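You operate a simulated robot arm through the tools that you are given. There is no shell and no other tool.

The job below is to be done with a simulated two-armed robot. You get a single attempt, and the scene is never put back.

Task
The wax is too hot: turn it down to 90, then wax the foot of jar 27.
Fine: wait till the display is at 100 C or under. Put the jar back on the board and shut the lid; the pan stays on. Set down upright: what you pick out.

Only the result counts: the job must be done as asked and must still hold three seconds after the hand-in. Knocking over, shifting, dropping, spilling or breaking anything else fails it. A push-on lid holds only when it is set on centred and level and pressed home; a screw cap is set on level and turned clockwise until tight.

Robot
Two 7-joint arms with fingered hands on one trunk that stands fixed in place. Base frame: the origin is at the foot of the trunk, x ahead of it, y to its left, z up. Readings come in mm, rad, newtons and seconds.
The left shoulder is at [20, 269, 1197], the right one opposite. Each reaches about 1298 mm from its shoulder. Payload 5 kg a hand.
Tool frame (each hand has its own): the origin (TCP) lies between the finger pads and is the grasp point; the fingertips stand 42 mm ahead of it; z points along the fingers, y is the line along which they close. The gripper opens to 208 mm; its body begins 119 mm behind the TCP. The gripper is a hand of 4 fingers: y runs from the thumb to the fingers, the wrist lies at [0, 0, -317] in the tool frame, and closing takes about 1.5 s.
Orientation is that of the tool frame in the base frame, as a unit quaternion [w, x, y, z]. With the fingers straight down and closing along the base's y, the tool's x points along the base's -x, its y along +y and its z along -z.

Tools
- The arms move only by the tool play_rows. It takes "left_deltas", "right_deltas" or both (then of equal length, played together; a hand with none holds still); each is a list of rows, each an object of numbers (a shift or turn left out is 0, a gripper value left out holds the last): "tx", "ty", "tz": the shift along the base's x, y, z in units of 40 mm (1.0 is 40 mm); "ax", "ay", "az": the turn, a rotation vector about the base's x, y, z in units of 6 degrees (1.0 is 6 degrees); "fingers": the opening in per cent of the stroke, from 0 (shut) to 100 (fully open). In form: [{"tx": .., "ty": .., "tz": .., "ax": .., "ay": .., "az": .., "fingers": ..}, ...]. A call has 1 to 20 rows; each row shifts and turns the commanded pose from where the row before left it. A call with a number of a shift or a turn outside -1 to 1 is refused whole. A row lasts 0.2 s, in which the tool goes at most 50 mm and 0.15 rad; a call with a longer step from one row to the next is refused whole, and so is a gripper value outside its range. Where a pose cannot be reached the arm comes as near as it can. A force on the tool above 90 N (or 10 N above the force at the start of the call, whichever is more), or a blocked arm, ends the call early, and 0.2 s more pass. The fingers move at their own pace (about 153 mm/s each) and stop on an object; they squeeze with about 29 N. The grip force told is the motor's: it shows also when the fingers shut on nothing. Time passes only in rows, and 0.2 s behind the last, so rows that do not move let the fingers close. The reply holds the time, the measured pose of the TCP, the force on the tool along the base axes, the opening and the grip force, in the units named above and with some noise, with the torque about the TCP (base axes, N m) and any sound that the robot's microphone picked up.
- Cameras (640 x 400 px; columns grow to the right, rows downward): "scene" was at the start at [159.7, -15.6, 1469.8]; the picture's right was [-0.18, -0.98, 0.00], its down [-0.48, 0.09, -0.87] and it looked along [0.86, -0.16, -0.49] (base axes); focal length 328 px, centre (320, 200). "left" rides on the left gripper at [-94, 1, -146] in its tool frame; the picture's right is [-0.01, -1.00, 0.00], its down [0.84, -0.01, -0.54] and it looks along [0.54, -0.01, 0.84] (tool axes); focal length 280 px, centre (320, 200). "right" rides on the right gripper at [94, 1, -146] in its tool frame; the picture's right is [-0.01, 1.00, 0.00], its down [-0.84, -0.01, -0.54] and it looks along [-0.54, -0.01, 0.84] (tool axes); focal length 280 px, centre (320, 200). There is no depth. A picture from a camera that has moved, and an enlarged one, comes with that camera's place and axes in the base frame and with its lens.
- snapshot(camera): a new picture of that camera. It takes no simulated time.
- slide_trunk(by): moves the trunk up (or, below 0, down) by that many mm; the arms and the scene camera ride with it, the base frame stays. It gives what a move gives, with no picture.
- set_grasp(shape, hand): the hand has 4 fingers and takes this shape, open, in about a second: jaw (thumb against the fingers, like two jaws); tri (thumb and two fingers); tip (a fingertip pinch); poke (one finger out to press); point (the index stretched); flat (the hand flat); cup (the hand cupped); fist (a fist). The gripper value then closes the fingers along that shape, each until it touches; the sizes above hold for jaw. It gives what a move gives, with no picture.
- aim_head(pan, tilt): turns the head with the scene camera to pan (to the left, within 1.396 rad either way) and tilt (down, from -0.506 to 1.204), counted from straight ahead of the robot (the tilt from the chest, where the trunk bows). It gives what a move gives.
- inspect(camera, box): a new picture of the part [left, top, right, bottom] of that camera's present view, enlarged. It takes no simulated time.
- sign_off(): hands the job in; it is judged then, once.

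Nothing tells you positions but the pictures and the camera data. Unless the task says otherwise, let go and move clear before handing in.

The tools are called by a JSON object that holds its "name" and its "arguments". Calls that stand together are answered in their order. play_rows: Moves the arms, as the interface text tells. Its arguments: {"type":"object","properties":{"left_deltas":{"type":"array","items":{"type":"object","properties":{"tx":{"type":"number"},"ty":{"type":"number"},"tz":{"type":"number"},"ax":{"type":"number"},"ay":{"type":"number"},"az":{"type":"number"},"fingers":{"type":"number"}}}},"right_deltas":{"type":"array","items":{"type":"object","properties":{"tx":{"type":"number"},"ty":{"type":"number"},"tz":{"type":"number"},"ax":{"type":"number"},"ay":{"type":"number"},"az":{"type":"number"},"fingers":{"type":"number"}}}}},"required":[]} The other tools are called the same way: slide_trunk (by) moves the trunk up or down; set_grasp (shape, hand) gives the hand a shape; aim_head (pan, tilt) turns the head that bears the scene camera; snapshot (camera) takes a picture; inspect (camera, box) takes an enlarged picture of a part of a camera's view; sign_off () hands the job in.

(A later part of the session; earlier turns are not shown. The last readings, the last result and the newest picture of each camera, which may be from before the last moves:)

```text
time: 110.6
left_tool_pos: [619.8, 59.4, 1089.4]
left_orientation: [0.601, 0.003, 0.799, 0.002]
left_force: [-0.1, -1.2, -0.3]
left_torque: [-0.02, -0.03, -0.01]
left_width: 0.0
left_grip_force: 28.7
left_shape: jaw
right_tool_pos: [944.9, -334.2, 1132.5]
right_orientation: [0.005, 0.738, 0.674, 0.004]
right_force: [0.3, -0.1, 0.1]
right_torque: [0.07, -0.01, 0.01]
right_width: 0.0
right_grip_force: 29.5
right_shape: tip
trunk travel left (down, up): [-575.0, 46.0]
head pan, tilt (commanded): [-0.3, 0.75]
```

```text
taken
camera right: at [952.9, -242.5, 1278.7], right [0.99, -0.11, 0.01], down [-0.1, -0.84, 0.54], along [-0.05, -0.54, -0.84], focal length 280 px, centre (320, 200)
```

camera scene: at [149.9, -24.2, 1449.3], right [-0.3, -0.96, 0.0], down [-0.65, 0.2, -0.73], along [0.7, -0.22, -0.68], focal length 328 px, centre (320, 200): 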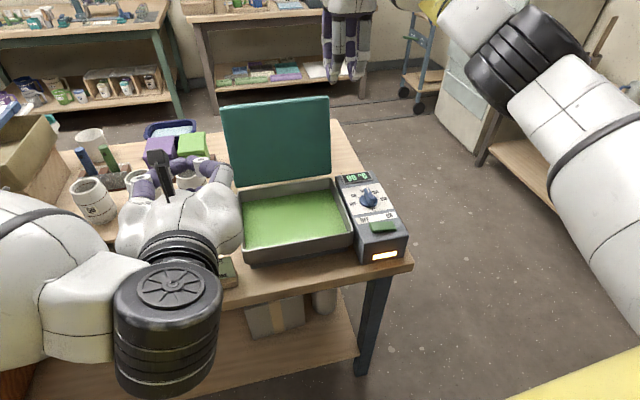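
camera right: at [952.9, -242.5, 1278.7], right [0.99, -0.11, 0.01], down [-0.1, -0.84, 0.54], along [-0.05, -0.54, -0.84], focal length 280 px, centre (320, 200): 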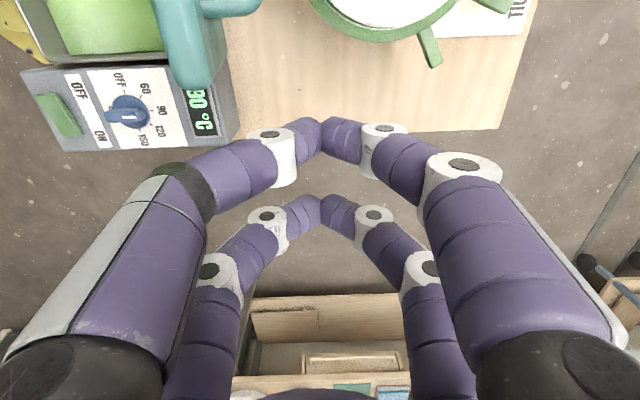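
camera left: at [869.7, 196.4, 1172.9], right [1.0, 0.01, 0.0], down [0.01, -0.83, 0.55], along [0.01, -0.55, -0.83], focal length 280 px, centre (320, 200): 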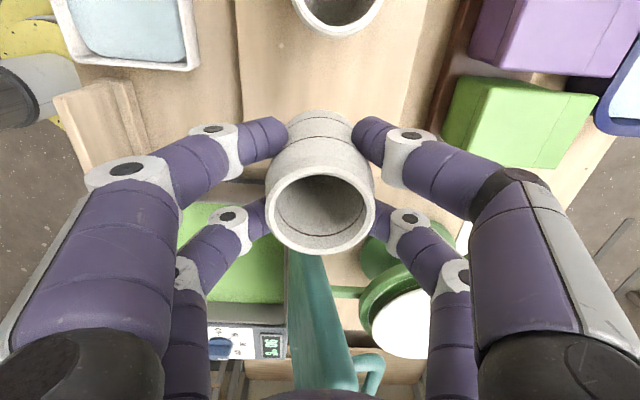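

{"name": "play_rows", "arguments": {"left_deltas": [{"tx": -0.1, "ty": -0.82, "tz": -0.36}, {"tx": -0.1, "ty": -0.82, "tz": -0.36}, {"tx": -0.1, "ty": -0.82, "tz": -0.36}, {"tx": -0.1, "ty": -0.82, "tz": -0.36}, {"tx": -0.1, "ty": -0.82, "tz": -0.36}, {"tx": 0.9}, {"tx": 0.9}, {"tx": 0.9}, {"tx": 0.9}, {}], "right_deltas": [{}, {}, {}, {}, {}, {"ty": 0.975}, {"ty": 0.975}, {"ty": 0.975}, {"tz": -0.5}, {}]}}

{"name": "snapshot", "arguments": {"camera": "right"}}

{"name": "snapshot", "arguments": {"camera": "left"}}

```text
time: 112.8
left_tool_pos: [743.0, -102.3, 1017.6]
left_orientation: [0.602, 0.002, 0.799, 0.001]
left_force: [-0.7, 0.1, 1.6]
left_torque: [-0.02, 0.05, -0.06]
left_width: 0.1
left_grip_force: 29.0
left_shape: jaw
right_tool_pos: [942.0, -214.5, 1114.4]
right_orientation: [0.005, 0.737, 0.675, 0.005]
right_force: [-1.0, 1.9, 0.5]
right_torque: [-0.2, -0.11, -0.01]
right_width: 0.2
right_grip_force: 29.2
right_shape: tip
trunk travel left (down, up): [-575.0, 46.0]
head pan, tilt (commanded): [-0.3, 0.75]
```

```text
taken
camera right: at [951.0, -121.9, 1260.9], right [0.99, -0.1, 0.01], down [-0.09, -0.84, 0.54], along [-0.04, -0.54, -0.84], focal length 280 px, centre (320, 200)
```

right: 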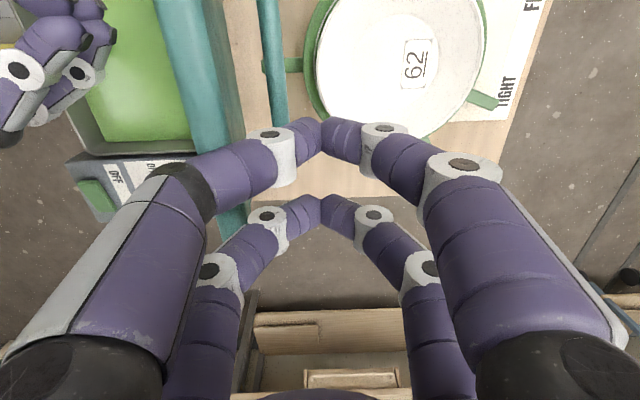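

```text
taken
camera left: at [628.9, -100.8, 1146.8], right [0.0, -1.0, 0.01], down [-0.75, -0.01, -0.66], along [0.66, -0.01, -0.75], focal length 280 px, centre (320, 200)
```

left: 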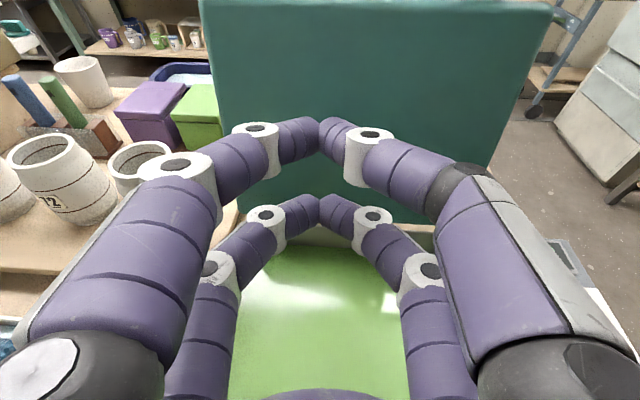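

Both hands are in position. I'll draw the right hand gently towards me to tip the lid forward past vertical onto the left fingertips.

{"name": "play_rows", "arguments": {"right_deltas": [{"tx": -0.25}, {"tx": -0.25}, {"tx": -0.25}, {"tx": -0.2}, {}]}}

{"name": "snapshot", "arguments": {"camera": "right"}}

{"name": "inspect", "arguments": {"camera": "scene", "box": [200, 50, 420, 260]}}

```text
time: 114.0
left_tool_pos: [743.4, -102.0, 1016.4]
left_orientation: [0.601, 0.004, 0.799, 0.0]
left_force: [0.2, -0.2, -0.7]
left_torque: [-0.01, 0.0, 0.01]
left_width: 0.2
left_grip_force: 28.9
left_shape: jaw
right_tool_pos: [905.8, -216.5, 1112.8]
right_orientation: [0.005, 0.738, 0.674, 0.004]
right_force: [3.6, 0.5, 9.7]
right_torque: [-0.25, 0.39, 0.08]
right_width: 0.1
right_grip_force: 28.4
right_shape: tip
trunk travel left (down, up): [-575.0, 46.0]
head pan, tilt (commanded): [-0.3, 0.75]
```

```text
taken
camera right: at [914.7, -125.1, 1260.4], right [0.99, -0.1, 0.01], down [-0.09, -0.84, 0.54], along [-0.05, -0.54, -0.84], focal length 280 px, centre (320, 200)
```

right: 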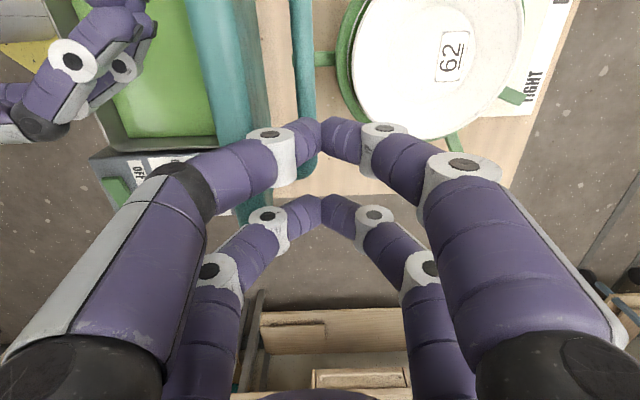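

```text
1.90 times, centred on (310, 155) of scene
camera zoom: at [149.5, -23.7, 1449.4], right [-0.3, -0.96, 0.0], down [-0.65, 0.2, -0.73], along [0.7, -0.22, -0.68], focal length 624 px, centre (339, 286)
```

zoom: 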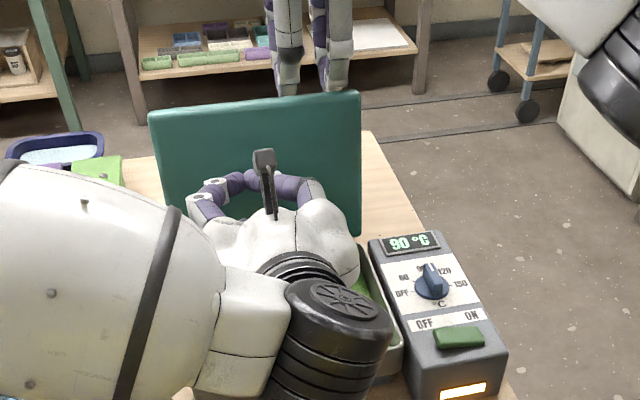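

{"name": "play_rows", "arguments": {"right_deltas": [{"tx": -0.1, "tz": 0.2}, {"tx": -0.25, "tz": 0.08}, {"tx": -0.25, "tz": 0.08}, {"tx": -0.2, "tz": 0.05}, {}]}}

{"name": "snapshot", "arguments": {"camera": "right"}}

{"name": "snapshot", "arguments": {"camera": "left"}}

```text
time: 115.2
left_tool_pos: [744.6, -103.8, 1014.3]
left_orientation: [0.602, 0.003, 0.799, 0.001]
left_force: [-0.2, 0.5, 0.0]
left_torque: [0.0, -0.02, 0.01]
left_width: 0.0
left_grip_force: 29.2
left_shape: jaw
right_tool_pos: [873.5, -216.8, 1130.0]
right_orientation: [0.004, 0.738, 0.675, 0.003]
right_force: [0.0, 0.7, 0.4]
right_torque: [0.01, 0.0, 0.05]
right_width: 0.0
right_grip_force: 28.7
right_shape: tip
trunk travel left (down, up): [-575.0, 46.0]
head pan, tilt (commanded): [-0.3, 0.75]
```

```text
taken
camera right: at [882.9, -124.6, 1276.0], right [0.99, -0.1, 0.01], down [-0.09, -0.84, 0.54], along [-0.05, -0.54, -0.84], focal length 280 px, centre (320, 200)
```

right: 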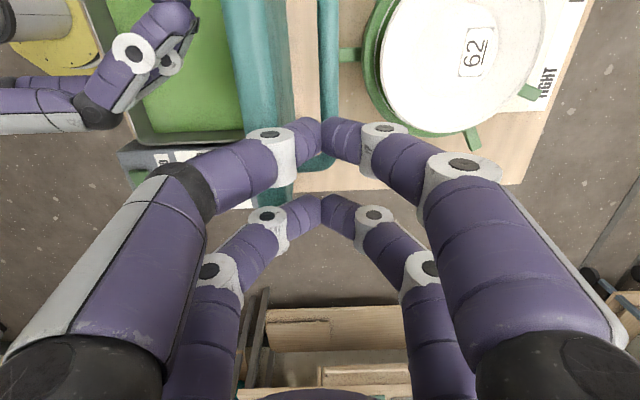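

```text
taken
camera left: at [629.6, -102.2, 1145.7], right [0.0, -1.0, 0.01], down [-0.75, -0.01, -0.66], along [0.66, -0.01, -0.75], focal length 280 px, centre (320, 200)
```

left: 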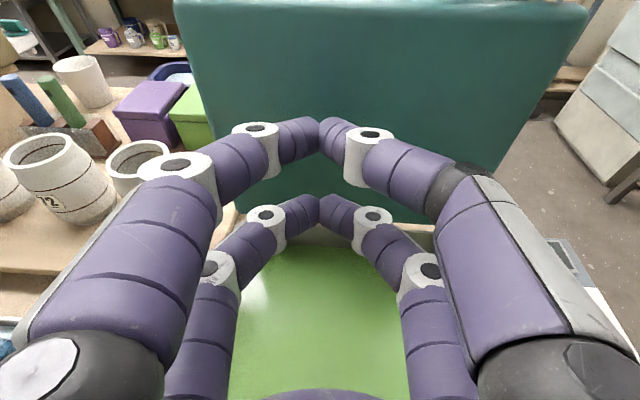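

{"name": "play_rows", "arguments": {"right_deltas": [{"tx": -0.25, "tz": -0.05}, {"tx": -0.25, "tz": -0.05}, {"tx": -0.25}, {"tx": -0.25}, {}]}}

{"name": "snapshot", "arguments": {"camera": "right"}}

{"name": "snapshot", "arguments": {"camera": "left"}}

```text
time: 116.4
left_tool_pos: [744.0, -103.4, 1015.6]
left_orientation: [0.601, 0.003, 0.799, 0.001]
left_force: [0.2, 0.5, 0.3]
left_torque: [0.01, -0.01, 0.0]
left_width: 0.3
left_grip_force: 28.7
left_shape: jaw
right_tool_pos: [835.3, -217.6, 1125.5]
right_orientation: [0.004, 0.739, 0.674, 0.003]
right_force: [0.2, -0.1, -1.0]
right_torque: [-0.02, 0.02, 0.03]
right_width: 0.0
right_grip_force: 29.1
right_shape: tip
trunk travel left (down, up): [-575.0, 46.0]
head pan, tilt (commanded): [-0.3, 0.75]
```

```text
taken
camera right: at [844.4, -125.1, 1272.4], right [0.99, -0.1, 0.01], down [-0.09, -0.84, 0.54], along [-0.05, -0.54, -0.84], focal length 280 px, centre (320, 200)
```

right: 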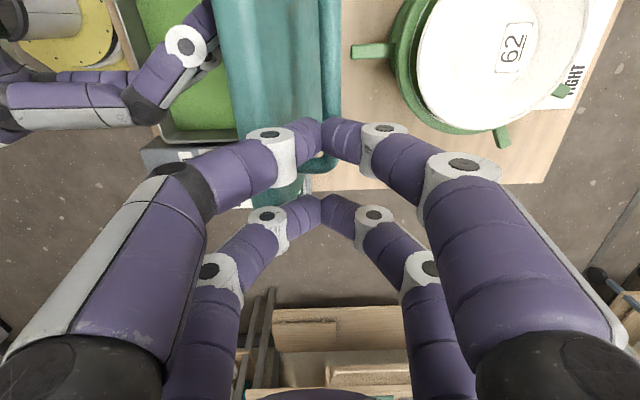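

```text
taken
camera left: at [629.7, -102.1, 1145.6], right [0.0, -1.0, 0.01], down [-0.75, -0.01, -0.66], along [0.66, -0.01, -0.75], focal length 280 px, centre (320, 200)
```

left: 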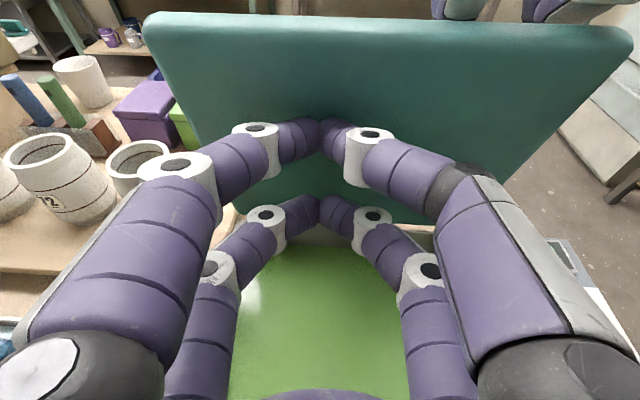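

The lid has tipped forward and rests on the left fingertips. I'll lower it with the left hand to about 45° while the right hand rises and tilts ready to take the handle again.

{"name": "play_rows", "arguments": {"left_deltas": [{}, {}, {"tx": -0.22, "tz": -0.1}, {"tx": -0.22, "tz": -0.1}, {"tx": -0.22, "tz": -0.1}, {"tx": -0.22, "tz": -0.1}, {"tx": -0.21, "tz": -0.13}, {"tx": -0.21, "tz": -0.13}, {"tx": -0.21, "tz": -0.13}, {"tx": -0.21, "tz": -0.13}, {}], "right_deltas": [{"tz": 0.8}, {"tz": 0.8}, {}, {"tx": -0.28, "ty": 0.33, "tz": -0.19, "ax": 0.072, "ay": 0.819, "fingers": 24}, {"tx": -0.28, "ty": 0.33, "tz": -0.19, "ax": 0.072, "ay": 0.819}, {"tx": -0.28, "ty": 0.33, "tz": -0.19, "ax": 0.072, "ay": 0.819}, {"tx": -0.28, "ty": 0.33, "tz": -0.19, "ax": 0.072, "ay": 0.819}, {"tx": -0.28, "ty": 0.33, "tz": -0.19, "ax": 0.072, "ay": 0.819}, {"tx": -0.28, "ty": 0.33, "tz": -0.19, "ax": 0.072, "ay": 0.819}, {}, {}]}}

{"name": "snapshot", "arguments": {"camera": "right"}}

{"name": "snapshot", "arguments": {"camera": "left"}}

{"name": "inspect", "arguments": {"camera": "scene", "box": [200, 50, 420, 260]}}

```text
time: 118.8
left_tool_pos: [675.0, -103.1, 979.9]
left_orientation: [0.602, 0.003, 0.798, 0.001]
left_force: [-0.2, -0.2, -0.3]
left_torque: [0.03, -0.03, 0.02]
left_width: 0.0
left_grip_force: 28.7
left_shape: jaw
right_tool_pos: [767.7, -138.0, 1145.0]
right_orientation: [-0.183, 0.715, 0.653, -0.169]
right_force: [-3.4, 3.2, 15.2]
right_torque: [0.18, -0.16, 0.08]
right_width: 47.9
right_grip_force: 0.1
right_shape: tip
trunk travel left (down, up): [-575.0, 46.0]
head pan, tilt (commanded): [-0.3, 0.75]
```

```text
taken
camera right: at [847.9, -52.8, 1272.0], right [0.87, -0.09, -0.48], down [0.17, -0.86, 0.48], along [-0.46, -0.5, -0.73], focal length 280 px, centre (320, 200)
```

right: 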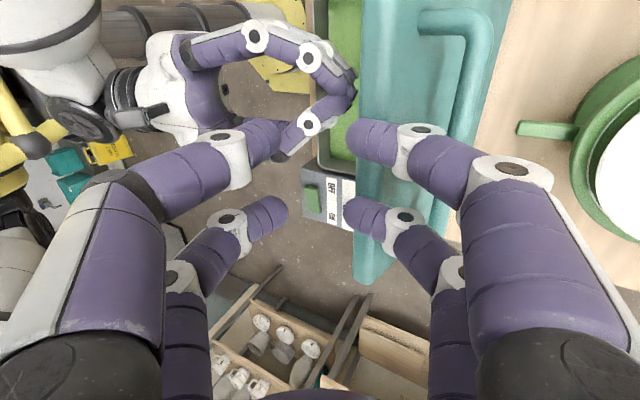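

```text
taken
camera left: at [560.2, -102.9, 1110.0], right [0.0, -1.0, 0.01], down [-0.75, -0.01, -0.66], along [0.66, -0.01, -0.75], focal length 280 px, centre (320, 200)
```

left: 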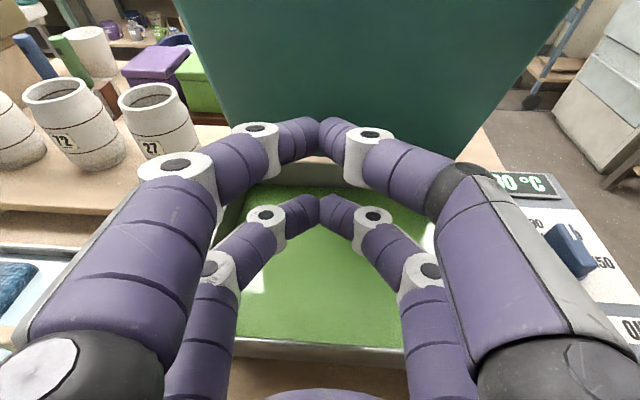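

```text
1.90 times, centred on (310, 155) of scene
camera zoom: at [148.9, -23.8, 1449.5], right [-0.3, -0.96, 0.0], down [-0.65, 0.2, -0.73], along [0.7, -0.22, -0.68], focal length 624 px, centre (339, 286)
```

zoom: 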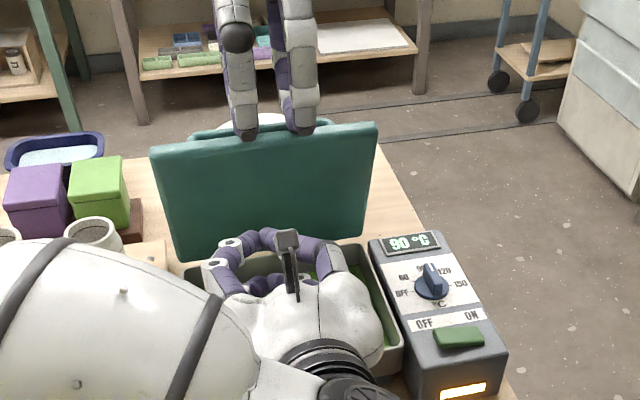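

The right fingertips met the lid's edge and are holding it at about 70°, with no load on the left. I'll bring the left fingers back up under the lid before freeing the right hand.

{"name": "play_rows", "arguments": {"left_deltas": [{"tx": 0.25, "tz": 0.145}, {"tx": 0.25, "tz": 0.145}, {"tx": 0.25, "tz": 0.145}, {"tx": 0.25, "tz": 0.145}, {}]}}

{"name": "inspect", "arguments": {"camera": "left", "box": [160, 0, 560, 240]}}

{"name": "inspect", "arguments": {"camera": "right", "box": [220, 60, 480, 290]}}

```text
time: 120.0
left_tool_pos: [714.5, -102.2, 1003.8]
left_orientation: [0.602, 0.003, 0.799, 0.001]
left_force: [0.1, 0.1, 0.2]
left_torque: [0.01, -0.01, -0.01]
left_width: 0.0
left_grip_force: 28.8
left_shape: jaw
right_tool_pos: [766.8, -138.1, 1144.6]
right_orientation: [-0.183, 0.715, 0.653, -0.169]
right_force: [-2.6, 5.2, 17.3]
right_torque: [0.19, -0.21, 0.05]
right_width: 47.9
right_grip_force: 0.2
right_shape: tip
trunk travel left (down, up): [-575.0, 46.0]
head pan, tilt (commanded): [-0.3, 0.75]
```

```text
1.60 times, centred on (360, 120) of left
camera zoom: at [600.5, -101.9, 1133.5], right [0.0, -1.0, 0.01], down [-0.75, -0.01, -0.66], along [0.66, -0.01, -0.75], focal length 449 px, centre (256, 328)
```

zoom: 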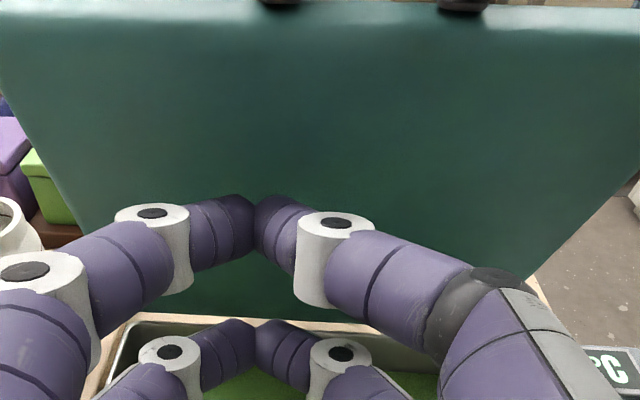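

```text
1.74 times, centred on (350, 175) of right
camera zoom: at [847.8, -52.5, 1271.4], right [0.87, -0.09, -0.48], down [0.17, -0.86, 0.48], along [-0.46, -0.5, -0.73], focal length 488 px, centre (268, 244)
```

zoom: 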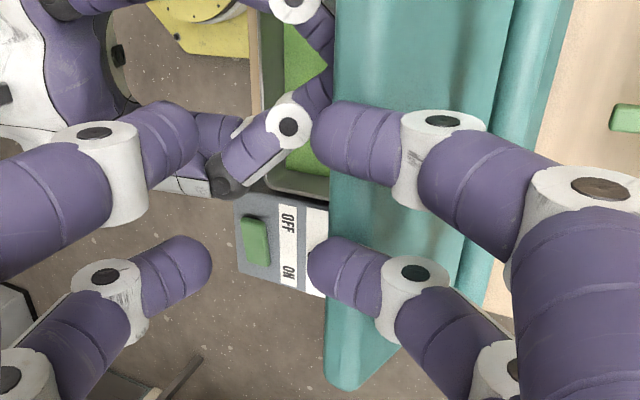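

{"name": "play_rows", "arguments": {"left_deltas": [{"tx": 0.2, "tz": 0.08}, {"tx": 0.1, "tz": 0.04}, {}]}}

{"name": "inspect", "arguments": {"camera": "left", "box": [220, 60, 460, 200]}}

```text
time: 120.8
left_tool_pos: [726.0, -104.0, 1008.5]
left_orientation: [0.602, 0.003, 0.798, 0.001]
left_force: [0.8, -1.3, -0.6]
left_torque: [0.01, -0.01, 0.01]
left_width: 0.0
left_grip_force: 29.0
left_shape: jaw
right_tool_pos: [766.4, -138.1, 1144.2]
right_orientation: [-0.183, 0.715, 0.654, -0.17]
right_force: [-3.7, 4.5, 16.4]
right_torque: [0.24, -0.14, 0.05]
right_width: 47.8
right_grip_force: 0.1
right_shape: tip
trunk travel left (down, up): [-575.0, 46.0]
head pan, tilt (commanded): [-0.3, 0.75]
```

```text
2.67 times, centred on (340, 130) of left
camera zoom: at [611.5, -102.9, 1138.2], right [0.0, -1.0, 0.01], down [-0.75, -0.01, -0.66], along [0.66, -0.01, -0.75], focal length 748 px, centre (267, 387)
```

zoom: 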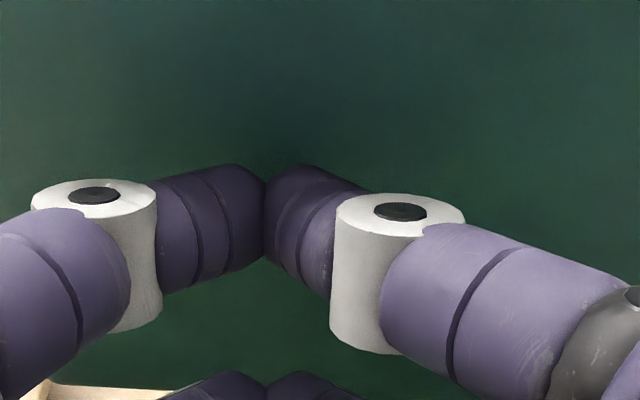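

{"name": "play_rows", "arguments": {"right_deltas": [{"tz": 0.35, "ax": -0.05, "ay": -0.6}, {"tz": 0.35, "ax": -0.05, "ay": -0.6}, {"tz": 0.35, "ax": -0.05, "ay": -0.6}, {"tz": 0.35, "ax": -0.05, "ay": -0.6}, {}, {}]}}

{"name": "snapshot", "arguments": {"camera": "right"}}

{"name": "snapshot", "arguments": {"camera": "left"}}

```text
time: 122.2
left_tool_pos: [726.6, -104.2, 1008.2]
left_orientation: [0.601, 0.004, 0.799, 0.0]
left_force: [-0.8, 0.2, 0.1]
left_torque: [-0.02, -0.06, 0.01]
left_width: 0.0
left_grip_force: 29.5
left_shape: jaw
right_tool_pos: [766.6, -135.6, 1200.5]
right_orientation: [-0.093, 0.733, 0.669, -0.086]
right_force: [-0.5, 1.5, 0.4]
right_torque: [0.03, 0.02, -0.02]
right_width: 49.9
right_grip_force: 0.0
right_shape: tip
trunk travel left (down, up): [-575.0, 46.0]
head pan, tilt (commanded): [-0.3, 0.75]
```

```text
taken
camera right: at [814.4, -48.3, 1341.6], right [0.96, -0.1, -0.25], down [0.05, -0.85, 0.53], along [-0.27, -0.52, -0.81], focal length 280 px, centre (320, 200)
```

right: 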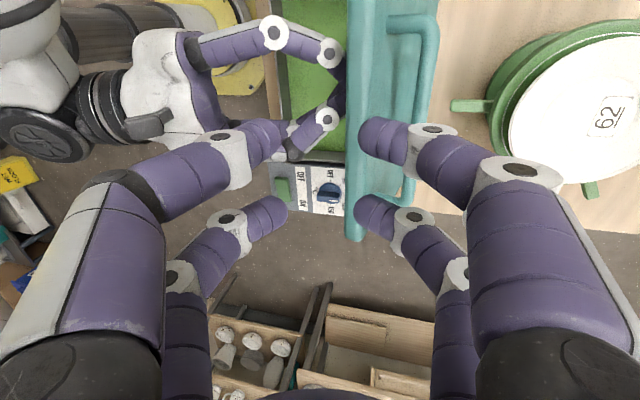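

```text
taken
camera left: at [612.2, -103.2, 1137.7], right [0.0, -1.0, 0.01], down [-0.75, -0.01, -0.66], along [0.66, -0.01, -0.75], focal length 280 px, centre (320, 200)
```

left: 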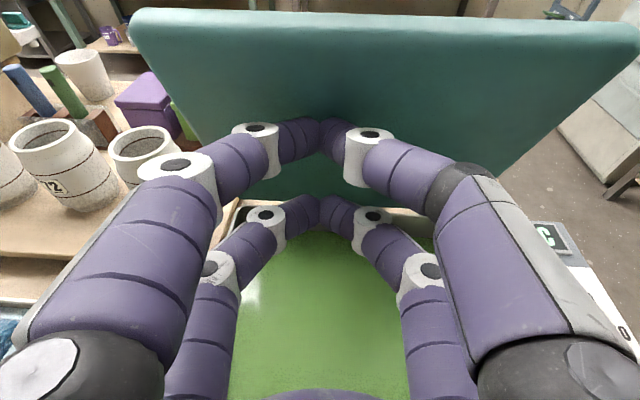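

The right hand is free and the lid rests on the left fingertips. I'll lower the lid with the left hand to about 45°.

{"name": "play_rows", "arguments": {"left_deltas": [{"tx": -0.18, "tz": -0.09}, {"tx": -0.18, "tz": -0.09}, {"tx": -0.18, "tz": -0.1}, {"tx": -0.2, "tz": -0.12}, {"tx": -0.2, "tz": -0.12}, {"tx": -0.2, "tz": -0.13}, {"tx": -0.2, "tz": -0.13}, {}, {}]}}

{"name": "snapshot", "arguments": {"camera": "right"}}

{"name": "inspect", "arguments": {"camera": "scene", "box": [200, 50, 420, 260]}}

```text
time: 124.2
left_tool_pos: [673.9, -104.6, 976.2]
left_orientation: [0.601, 0.003, 0.799, 0.001]
left_force: [-0.3, 1.0, -1.9]
left_torque: [-0.04, 0.06, 0.0]
left_width: 0.2
left_grip_force: 28.8
left_shape: jaw
right_tool_pos: [768.9, -136.9, 1199.9]
right_orientation: [-0.093, 0.733, 0.669, -0.086]
right_force: [0.3, 0.4, -0.9]
right_torque: [0.0, 0.01, -0.01]
right_width: 49.2
right_grip_force: 0.1
right_shape: tip
trunk travel left (down, up): [-575.0, 46.0]
head pan, tilt (commanded): [-0.3, 0.75]
```

```text
taken
camera right: at [814.5, -48.2, 1341.3], right [0.96, -0.1, -0.25], down [0.05, -0.85, 0.53], along [-0.27, -0.52, -0.81], focal length 280 px, centre (320, 200)
```

right: 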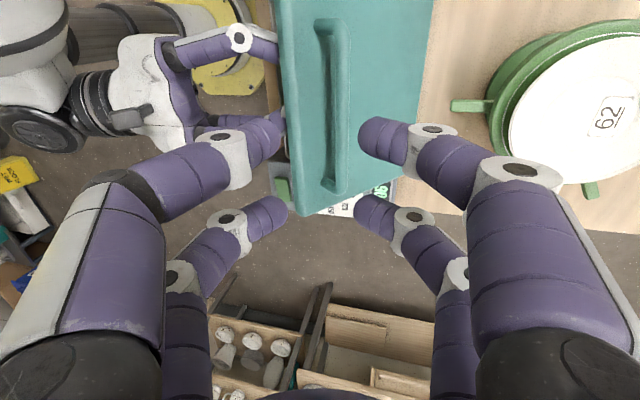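

```text
1.90 times, centred on (310, 155) of scene
camera zoom: at [149.9, -23.7, 1449.3], right [-0.3, -0.96, 0.0], down [-0.65, 0.2, -0.73], along [0.7, -0.22, -0.68], focal length 624 px, centre (339, 286)
```

zoom: 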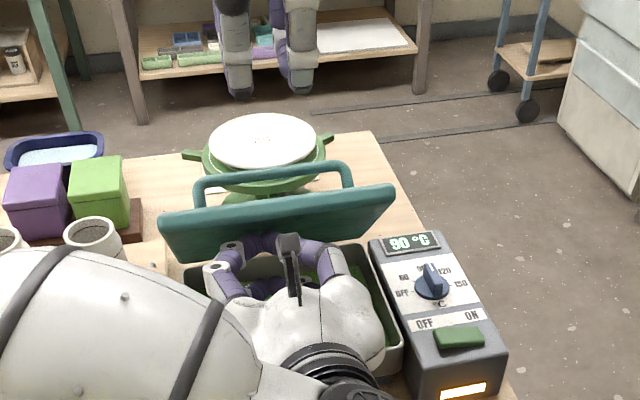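

{"name": "play_rows", "arguments": {"right_deltas": [{"tz": -0.46, "ax": 0.07, "ay": 0.82}, {"tz": -0.46, "ax": 0.07, "ay": 0.82}, {"tz": -0.46, "ax": 0.07, "ay": 0.82}, {"tz": -0.5}, {"tx": -0.08, "tz": -0.4}, {}]}}

{"name": "snapshot", "arguments": {"camera": "right"}}

{"name": "inspect", "arguments": {"camera": "scene", "box": [200, 50, 420, 260]}}

```text
time: 125.6
left_tool_pos: [672.7, -104.6, 976.2]
left_orientation: [0.602, 0.003, 0.798, 0.002]
left_force: [-1.7, -0.1, -0.1]
left_torque: [-0.01, 0.0, -0.01]
left_width: 0.0
left_grip_force: 28.6
left_shape: jaw
right_tool_pos: [765.9, -138.1, 1107.4]
right_orientation: [-0.186, 0.715, 0.652, -0.171]
right_force: [-0.2, -0.9, -0.5]
right_torque: [0.04, -0.01, -0.02]
right_width: 49.9
right_grip_force: 0.0
right_shape: tip
trunk travel left (down, up): [-575.0, 46.0]
head pan, tilt (commanded): [-0.3, 0.75]
```

```text
taken
camera right: at [847.1, -52.7, 1234.3], right [0.87, -0.09, -0.49], down [0.18, -0.86, 0.48], along [-0.47, -0.5, -0.73], focal length 280 px, centre (320, 200)
```

right: 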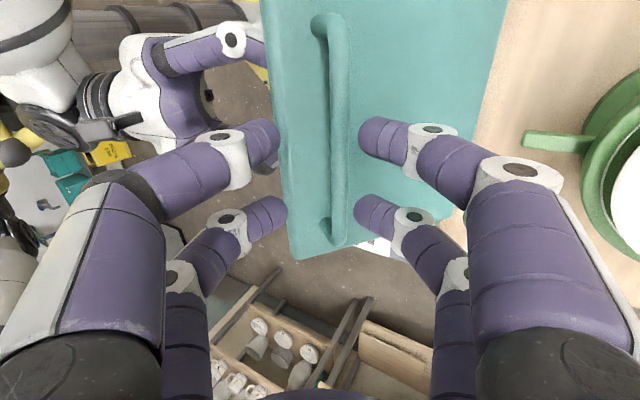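

```text
1.90 times, centred on (310, 155) of scene
camera zoom: at [149.8, -23.9, 1449.3], right [-0.3, -0.96, 0.0], down [-0.65, 0.2, -0.73], along [0.7, -0.22, -0.68], focal length 624 px, centre (339, 286)
```

zoom: 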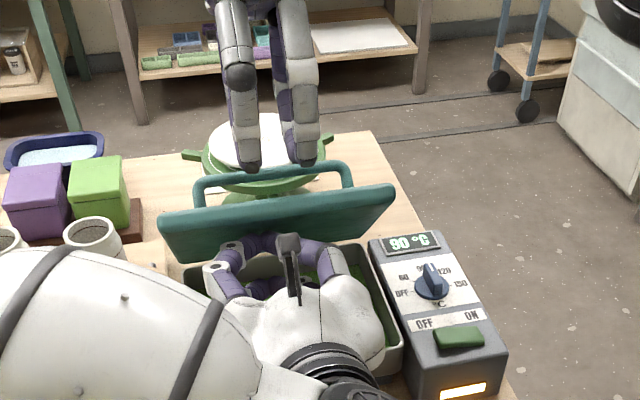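

The bar is slightly towards the back fingers, so I'll correct sideways as I come down over it.

{"name": "play_rows", "arguments": {"right_deltas": [{"tx": -0.04, "ty": -0.01, "tz": -0.27}, {"tx": -0.08, "ty": -0.005, "tz": -0.3}, {}]}}

{"name": "snapshot", "arguments": {"camera": "right"}}

```text
time: 126.4
left_tool_pos: [673.3, -104.8, 975.9]
left_orientation: [0.601, 0.003, 0.799, 0.001]
left_force: [-1.3, 0.2, -1.1]
left_torque: [0.01, 0.04, -0.04]
left_width: 0.0
left_grip_force: 29.3
left_shape: jaw
right_tool_pos: [760.3, -138.8, 1086.4]
right_orientation: [-0.186, 0.714, 0.652, -0.172]
right_force: [0.0, 0.2, 0.0]
right_torque: [-0.03, -0.01, 0.03]
right_width: 49.8
right_grip_force: 0.1
right_shape: tip
trunk travel left (down, up): [-575.0, 46.0]
head pan, tilt (commanded): [-0.3, 0.75]
```

```text
taken
camera right: at [841.7, -53.6, 1212.9], right [0.87, -0.09, -0.49], down [0.18, -0.86, 0.48], along [-0.47, -0.5, -0.73], focal length 280 px, centre (320, 200)
```

right: 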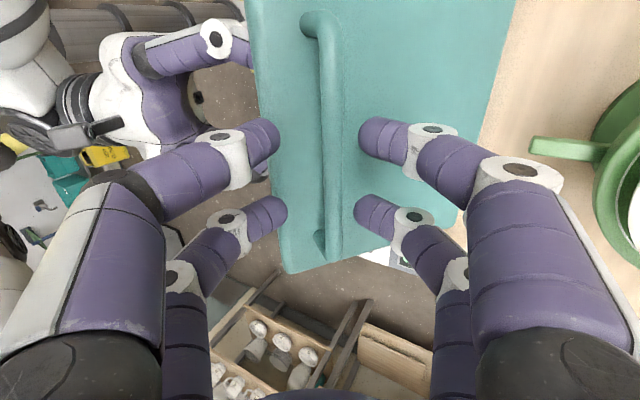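

{"name": "play_rows", "arguments": {"right_deltas": [{"tx": -0.03, "ty": -0.01, "tz": -0.28}, {"tx": -0.05, "ty": -0.005, "tz": -0.25}, {}]}}

{"name": "snapshot", "arguments": {"camera": "right"}}

```text
time: 127.2
left_tool_pos: [669.6, -105.4, 972.4]
left_orientation: [0.6, 0.006, 0.8, 0.001]
left_force: [-44.4, 6.8, -32.6]
left_torque: [-0.34, 0.73, 0.58]
left_width: 0.0
left_grip_force: 29.2
left_shape: jaw
right_tool_pos: [755.4, -139.5, 1066.9]
right_orientation: [-0.186, 0.714, 0.653, -0.17]
right_force: [16.7, -2.0, 26.9]
right_torque: [2.29, 3.09, -0.17]
right_width: 40.8
right_grip_force: 29.1
right_shape: tip
trunk travel left (down, up): [-575.0, 46.0]
head pan, tilt (commanded): [-0.3, 0.75]
```

```text
taken
camera right: at [837.4, -53.8, 1194.6], right [0.87, -0.09, -0.49], down [0.18, -0.86, 0.48], along [-0.46, -0.5, -0.73], focal length 280 px, centre (320, 200)
```

right: 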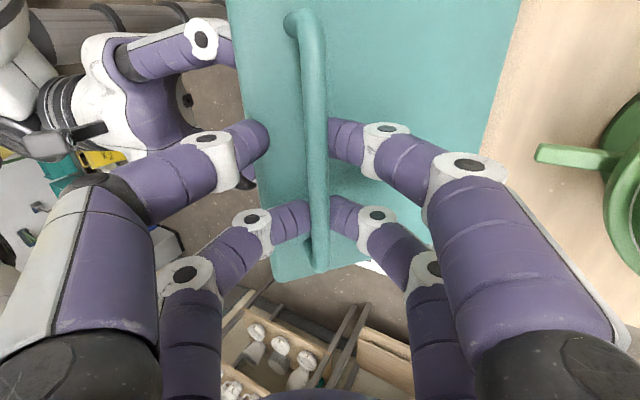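

The fingertips have touched the lid's surface. I'll back off about 8 mm and then close on the bar.

{"name": "play_rows", "arguments": {"right_deltas": [{"tx": 0.08, "tz": 0.17}, {}]}}

{"name": "snapshot", "arguments": {"camera": "right"}}

```text
time: 127.8
left_tool_pos: [672.8, -105.0, 976.0]
left_orientation: [0.6, 0.004, 0.8, 0.001]
left_force: [-35.3, 1.5, -25.5]
left_torque: [-0.12, 0.59, 0.12]
left_width: 0.0
left_grip_force: 29.0
left_shape: jaw
right_tool_pos: [760.0, -140.5, 1071.6]
right_orientation: [-0.186, 0.714, 0.653, -0.172]
right_force: [18.7, 1.7, 4.6]
right_torque: [2.27, 2.39, -0.17]
right_width: 39.6
right_grip_force: 28.9
right_shape: tip
trunk travel left (down, up): [-575.0, 46.0]
head pan, tilt (commanded): [-0.3, 0.75]
```

```text
taken
camera right: at [841.5, -53.9, 1198.0], right [0.87, -0.09, -0.49], down [0.18, -0.86, 0.48], along [-0.47, -0.5, -0.73], focal length 280 px, centre (320, 200)
```

right: 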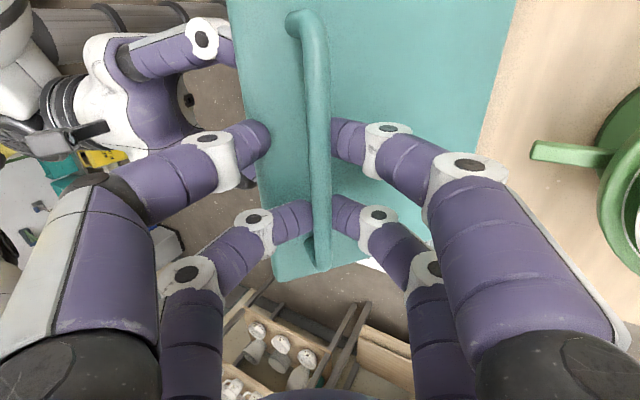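

{"name": "play_rows", "arguments": {"right_deltas": [{"tx": 0.09, "tz": 0.17}, {"tx": 0.03, "tz": 0.06}, {}]}}

{"name": "snapshot", "arguments": {"camera": "right"}}

```text
time: 128.6
left_tool_pos: [676.2, -104.4, 975.7]
left_orientation: [0.602, 0.002, 0.798, 0.001]
left_force: [-0.4, 0.1, -0.8]
left_torque: [-0.02, -0.03, -0.02]
left_width: 0.1
left_grip_force: 29.2
left_shape: jaw
right_tool_pos: [766.9, -139.2, 1078.4]
right_orientation: [-0.186, 0.713, 0.653, -0.173]
right_force: [3.5, -1.2, -37.9]
right_torque: [1.22, 1.0, 0.21]
right_width: 36.0
right_grip_force: 28.8
right_shape: tip
trunk travel left (down, up): [-575.0, 46.0]
head pan, tilt (commanded): [-0.3, 0.75]
```

```text
taken
camera right: at [848.4, -53.9, 1204.2], right [0.87, -0.09, -0.49], down [0.18, -0.86, 0.48], along [-0.47, -0.5, -0.73], focal length 280 px, centre (320, 200)
```

right: 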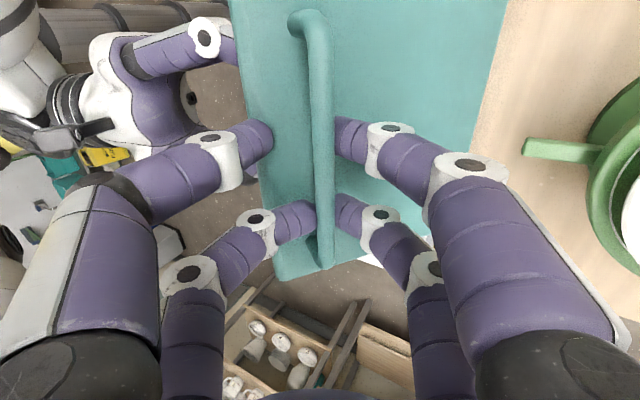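

The fingers have in fact caught the bar (the lid is now lifted off the left hand). I'll close fully on the bar and check the grip.

{"name": "play_rows", "arguments": {"right_deltas": [{"tx": -0.04, "tz": -0.1, "fingers": 15}, {"fingers": 8}, {"fingers": 2}, {}, {}, {}]}}

{"name": "snapshot", "arguments": {"camera": "right"}}

{"name": "snapshot", "arguments": {"camera": "left"}}

```text
time: 130.0
left_tool_pos: [674.0, -105.6, 976.3]
left_orientation: [0.601, 0.004, 0.799, 0.0]
left_force: [0.4, 0.4, -0.1]
left_torque: [0.08, -0.01, 0.01]
left_width: 0.3
left_grip_force: 29.4
left_shape: jaw
right_tool_pos: [764.2, -139.5, 1076.1]
right_orientation: [-0.187, 0.714, 0.653, -0.171]
right_force: [-4.1, -3.8, -16.3]
right_torque: [1.15, 1.43, -0.03]
right_width: 26.7
right_grip_force: 29.2
right_shape: tip
trunk travel left (down, up): [-575.0, 46.0]
head pan, tilt (commanded): [-0.3, 0.75]
```

```text
taken
camera right: at [845.1, -53.9, 1203.8], right [0.87, -0.09, -0.49], down [0.18, -0.86, 0.48], along [-0.47, -0.5, -0.73], focal length 280 px, centre (320, 200)
```

right: 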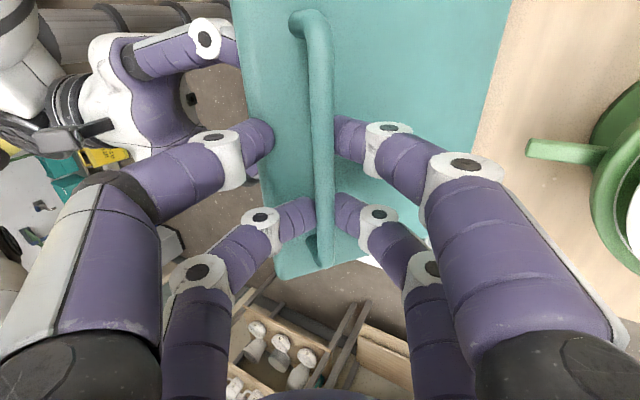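

```text
taken
camera left: at [559.7, -104.3, 1106.1], right [0.0, -1.0, 0.01], down [-0.75, -0.01, -0.66], along [0.66, -0.01, -0.75], focal length 280 px, centre (320, 200)
```

left: 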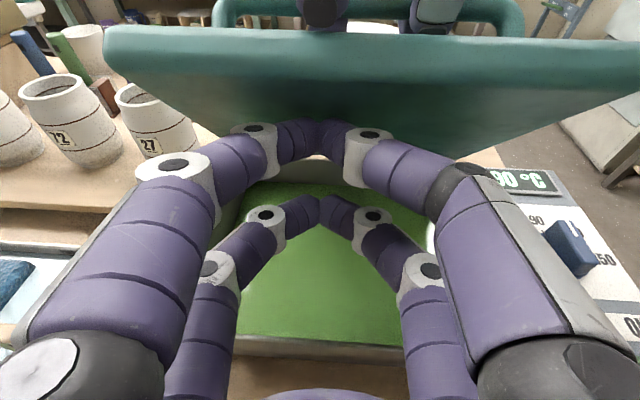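

One front finger has caught over the lid's front edge. I'll let the lid back onto the left fingers, open, rise a little and re-approach with a narrower opening.

{"name": "play_rows", "arguments": {"left_deltas": [{"tx": 0.05, "tz": 0.05}, {}, {}, {}, {}], "right_deltas": [{}, {"tx": -0.04, "tz": -0.06}, {"fingers": 14}, {"fingers": 24}, {"fingers": 30}]}}

{"name": "snapshot", "arguments": {"camera": "right"}}

```text
time: 131.2
left_tool_pos: [674.1, -105.6, 976.9]
left_orientation: [0.601, 0.003, 0.799, 0.001]
left_force: [-15.1, 0.3, -9.0]
left_torque: [-0.03, 0.08, 0.02]
left_width: 0.0
left_grip_force: 29.7
left_shape: jaw
right_tool_pos: [761.5, -138.8, 1075.4]
right_orientation: [-0.186, 0.715, 0.652, -0.171]
right_force: [8.2, -1.3, 7.2]
right_torque: [0.14, 0.28, 0.1]
right_width: 61.1
right_grip_force: 0.1
right_shape: tip
trunk travel left (down, up): [-575.0, 46.0]
head pan, tilt (commanded): [-0.3, 0.75]
```

```text
taken
camera right: at [843.4, -53.6, 1202.8], right [0.87, -0.09, -0.49], down [0.18, -0.86, 0.48], along [-0.46, -0.5, -0.73], focal length 280 px, centre (320, 200)
```

right: 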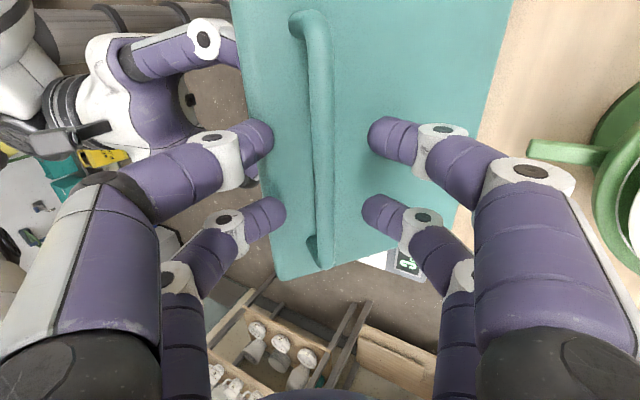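

{"name": "play_rows", "arguments": {"right_deltas": [{"tx": 0.05, "tz": 0.1}, {"fingers": 22}, {"fingers": 16}, {"fingers": 10}, {"fingers": 4}, {"fingers": 2}, {}, {}]}}

{"name": "snapshot", "arguments": {"camera": "right"}}

```text
time: 133.0
left_tool_pos: [676.6, -103.9, 977.5]
left_orientation: [0.602, 0.004, 0.799, 0.001]
left_force: [-5.8, 0.3, -1.6]
left_torque: [0.04, -0.03, -0.03]
left_width: 0.0
left_grip_force: 29.2
left_shape: jaw
right_tool_pos: [764.4, -137.9, 1078.1]
right_orientation: [-0.186, 0.714, 0.652, -0.172]
right_force: [3.6, 1.6, -16.5]
right_torque: [0.96, 0.8, 0.43]
right_width: 35.8
right_grip_force: 28.9
right_shape: tip
trunk travel left (down, up): [-575.0, 46.0]
head pan, tilt (commanded): [-0.3, 0.75]
```

```text
taken
camera right: at [845.7, -53.2, 1204.9], right [0.87, -0.09, -0.49], down [0.18, -0.86, 0.48], along [-0.47, -0.5, -0.73], focal length 280 px, centre (320, 200)
```

right: 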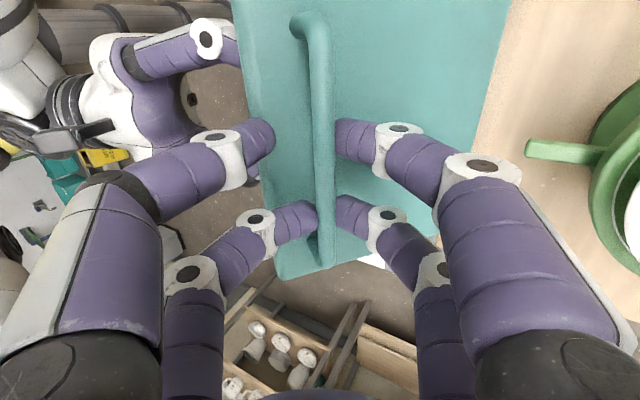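

{"name": "play_rows", "arguments": {"right_deltas": [{"fingers": 14}, {"fingers": 30}, {}, {"tx": 0.13, "tz": 0.24}, {"tx": 0.13, "tz": 0.24}, {"fingers": 22}, {"fingers": 14}, {}, {}]}}

{"name": "snapshot", "arguments": {"camera": "right"}}

```text
time: 135.0
left_tool_pos: [674.0, -104.7, 978.1]
left_orientation: [0.601, 0.003, 0.799, 0.001]
left_force: [-1.1, -0.3, -1.1]
left_torque: [0.01, 0.02, -0.02]
left_width: 0.0
left_grip_force: 29.3
left_shape: jaw
right_tool_pos: [775.4, -138.5, 1097.6]
right_orientation: [-0.186, 0.714, 0.653, -0.171]
right_force: [0.2, -0.4, 0.1]
right_torque: [0.05, -0.03, 0.01]
right_width: 29.6
right_grip_force: 0.1
right_shape: tip
trunk travel left (down, up): [-575.0, 46.0]
head pan, tilt (commanded): [-0.3, 0.75]
```

```text
taken
camera right: at [856.3, -53.0, 1224.8], right [0.87, -0.09, -0.49], down [0.18, -0.86, 0.48], along [-0.47, -0.5, -0.73], focal length 280 px, centre (320, 200)
```

right: 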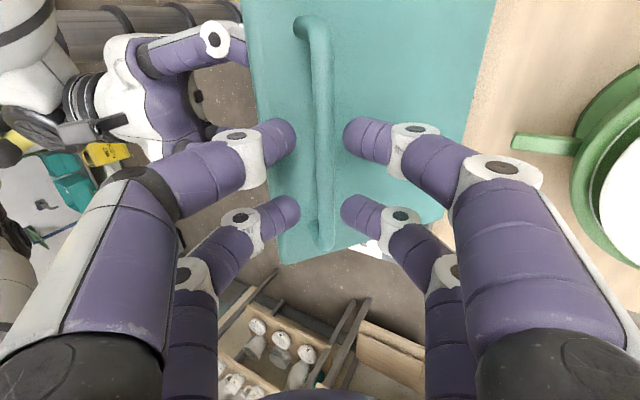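

Now all four fingers straddle the bar cleanly. I'll lower about 12 mm along the axis and close.

{"name": "play_rows", "arguments": {"right_deltas": [{"tx": -0.09, "tz": -0.16}, {"tx": -0.07, "tz": -0.12}, {}, {"fingers": 8}, {"fingers": 2}, {}, {}, {}]}}

{"name": "snapshot", "arguments": {"camera": "right"}}

```text
time: 136.8
left_tool_pos: [676.2, -105.7, 976.8]
left_orientation: [0.601, 0.003, 0.799, 0.001]
left_force: [-7.5, -0.1, -1.6]
left_torque: [0.0, -0.04, -0.07]
left_width: 0.2
left_grip_force: 29.1
left_shape: jaw
right_tool_pos: [768.2, -138.6, 1085.3]
right_orientation: [-0.185, 0.714, 0.652, -0.173]
right_force: [6.1, 0.2, -5.2]
right_torque: [0.07, -0.26, 0.03]
right_width: 6.2
right_grip_force: 29.4
right_shape: tip
trunk travel left (down, up): [-575.0, 46.0]
head pan, tilt (commanded): [-0.3, 0.75]
```

```text
taken
camera right: at [850.0, -53.6, 1212.4], right [0.87, -0.09, -0.49], down [0.18, -0.86, 0.48], along [-0.47, -0.5, -0.73], focal length 280 px, centre (320, 200)
```

right: 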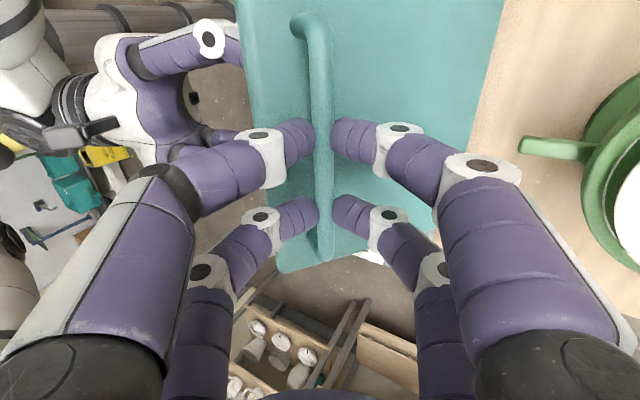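

All four fingers now hold the bar. I'll withdraw the left hand back and to the side, with the right holding the lid.

{"name": "play_rows", "arguments": {"left_deltas": [{"tx": -0.3, "tz": -0.15}, {"tx": -0.9}, {"tx": -0.9}, {"tx": -0.6}, {"ty": 0.8, "tz": 0.3}, {"ty": 0.8, "tz": 0.4}, {"ty": 0.8, "tz": 0.5}, {"ty": 0.8, "tz": 0.5}, {"ty": 0.8, "tz": 0.5}, {}]}}

{"name": "snapshot", "arguments": {"camera": "scene"}}

{"name": "snapshot", "arguments": {"camera": "right"}}

```text
time: 139.0
left_tool_pos: [566.3, 56.3, 1058.3]
left_orientation: [0.601, 0.004, 0.799, 0.001]
left_force: [-0.6, 0.7, 0.8]
left_torque: [-0.03, -0.01, -0.08]
left_width: 0.0
left_grip_force: 29.2
left_shape: jaw
right_tool_pos: [767.4, -138.5, 1085.9]
right_orientation: [-0.185, 0.714, 0.653, -0.172]
right_force: [1.5, -4.1, -9.6]
right_torque: [-0.05, -0.25, 0.08]
right_width: 6.2
right_grip_force: 29.3
right_shape: tip
trunk travel left (down, up): [-575.0, 46.0]
head pan, tilt (commanded): [-0.3, 0.75]
```

```text
taken
camera scene: at [150.2, -23.1, 1449.2], right [-0.3, -0.96, 0.0], down [-0.65, 0.2, -0.73], along [0.7, -0.22, -0.68], focal length 328 px, centre (320, 200)
```

scene: 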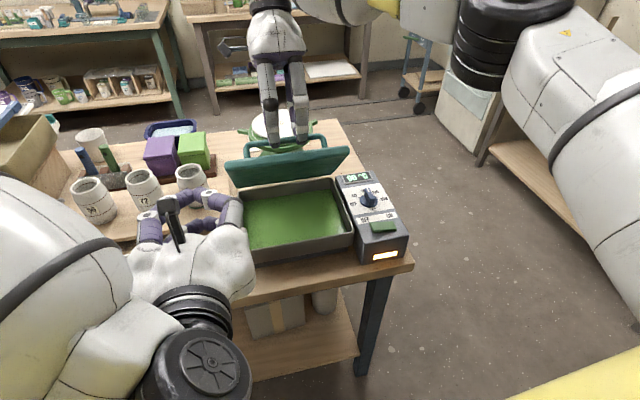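

```text
taken
camera right: at [849.9, -53.2, 1212.3], right [0.87, -0.09, -0.49], down [0.18, -0.86, 0.48], along [-0.47, -0.5, -0.73], focal length 280 px, centre (320, 200)
```

right: 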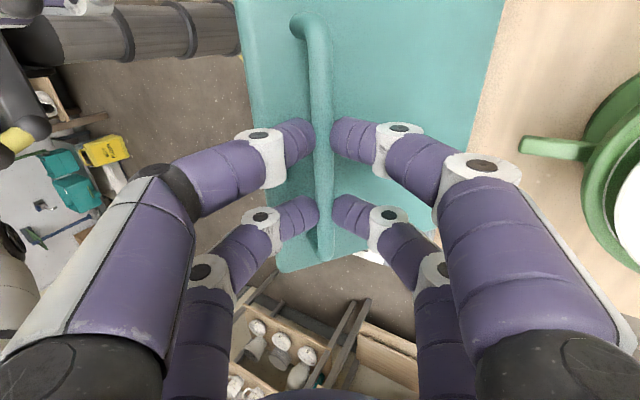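

{"name": "play_rows", "arguments": {"right_deltas": [{"tx": -0.232, "ty": 0.026, "tz": -0.109, "ax": -0.025, "ay": -0.29}, {"tx": -0.232, "ty": 0.026, "tz": -0.109, "ax": -0.025, "ay": -0.29}, {"tx": -0.232, "ty": 0.026, "tz": -0.109, "ax": -0.025, "ay": -0.29}, {"tx": -0.232, "ty": 0.026, "tz": -0.109, "ax": -0.025, "ay": -0.29}, {}]}}

{"name": "inspect", "arguments": {"camera": "scene", "box": [220, 80, 420, 270]}}

```text
time: 140.2
left_tool_pos: [566.3, 53.9, 1060.1]
left_orientation: [0.601, 0.004, 0.799, 0.001]
left_force: [-0.6, -0.2, 0.8]
left_torque: [-0.01, 0.0, 0.01]
left_width: 0.0
left_grip_force: 28.7
left_shape: jaw
right_tool_pos: [730.7, -135.9, 1069.2]
right_orientation: [-0.142, 0.725, 0.662, -0.131]
right_force: [-1.7, -13.2, -0.9]
right_torque: [-0.23, -0.11, 0.22]
right_width: 6.2
right_grip_force: 29.0
right_shape: tip
trunk travel left (down, up): [-575.0, 46.0]
head pan, tilt (commanded): [-0.3, 0.75]
```

```text
2.11 times, centred on (320, 175) of scene
camera zoom: at [149.5, -25.0, 1449.3], right [-0.3, -0.96, 0.0], down [-0.65, 0.2, -0.73], along [0.7, -0.22, -0.68], focal length 690 px, centre (320, 253)
```

zoom: 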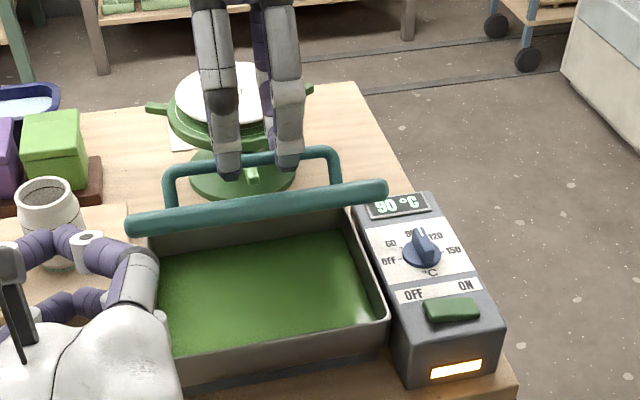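

{"name": "play_rows", "arguments": {"right_deltas": [{"tx": -0.227, "ty": -0.03, "tz": -0.158, "ax": -0.027, "ay": -0.31}, {"tx": -0.227, "ty": 0.0, "tz": -0.158, "ax": -0.027, "ay": -0.31}, {"tx": -0.227, "ty": 0.015, "tz": -0.158, "ax": -0.027, "ay": -0.31}, {"tx": -0.196, "ty": 0.015, "tz": -0.194, "ax": -0.027, "ay": -0.316}, {"tx": -0.196, "ty": 0.015, "tz": -0.194, "ax": -0.027, "ay": -0.316}, {"tx": -0.196, "ty": 0.015, "tz": -0.194, "ax": -0.027, "ay": -0.316}, {}]}}

{"name": "inspect", "arguments": {"camera": "scene", "box": [220, 80, 420, 270]}}

```text
time: 141.8
left_tool_pos: [566.9, 55.0, 1059.9]
left_orientation: [0.602, 0.003, 0.799, 0.001]
left_force: [0.2, -0.2, -0.4]
left_torque: [-0.04, 0.02, 0.02]
left_width: 0.1
left_grip_force: 29.1
left_shape: jaw
right_tool_pos: [680.0, -131.8, 1027.5]
right_orientation: [-0.071, 0.736, 0.67, -0.064]
right_force: [5.3, -3.1, -5.2]
right_torque: [0.03, -0.42, 0.07]
right_width: 5.9
right_grip_force: 28.6
right_shape: tip
trunk travel left (down, up): [-575.0, 46.0]
head pan, tilt (commanded): [-0.3, 0.75]
```

```text
2.11 times, centred on (320, 175) of scene
camera zoom: at [150.4, -24.0, 1449.2], right [-0.3, -0.96, 0.0], down [-0.65, 0.2, -0.73], along [0.7, -0.22, -0.68], focal length 690 px, centre (320, 253)
```

zoom: 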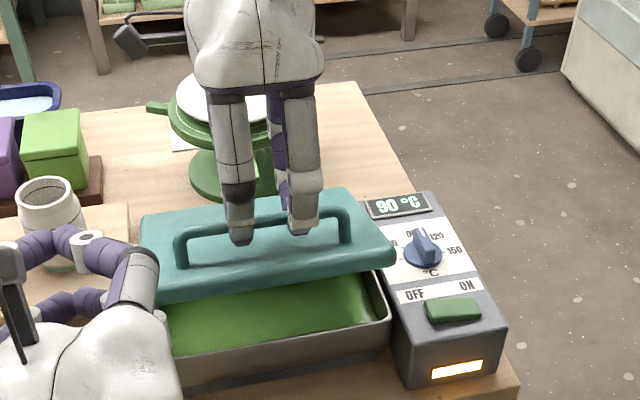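

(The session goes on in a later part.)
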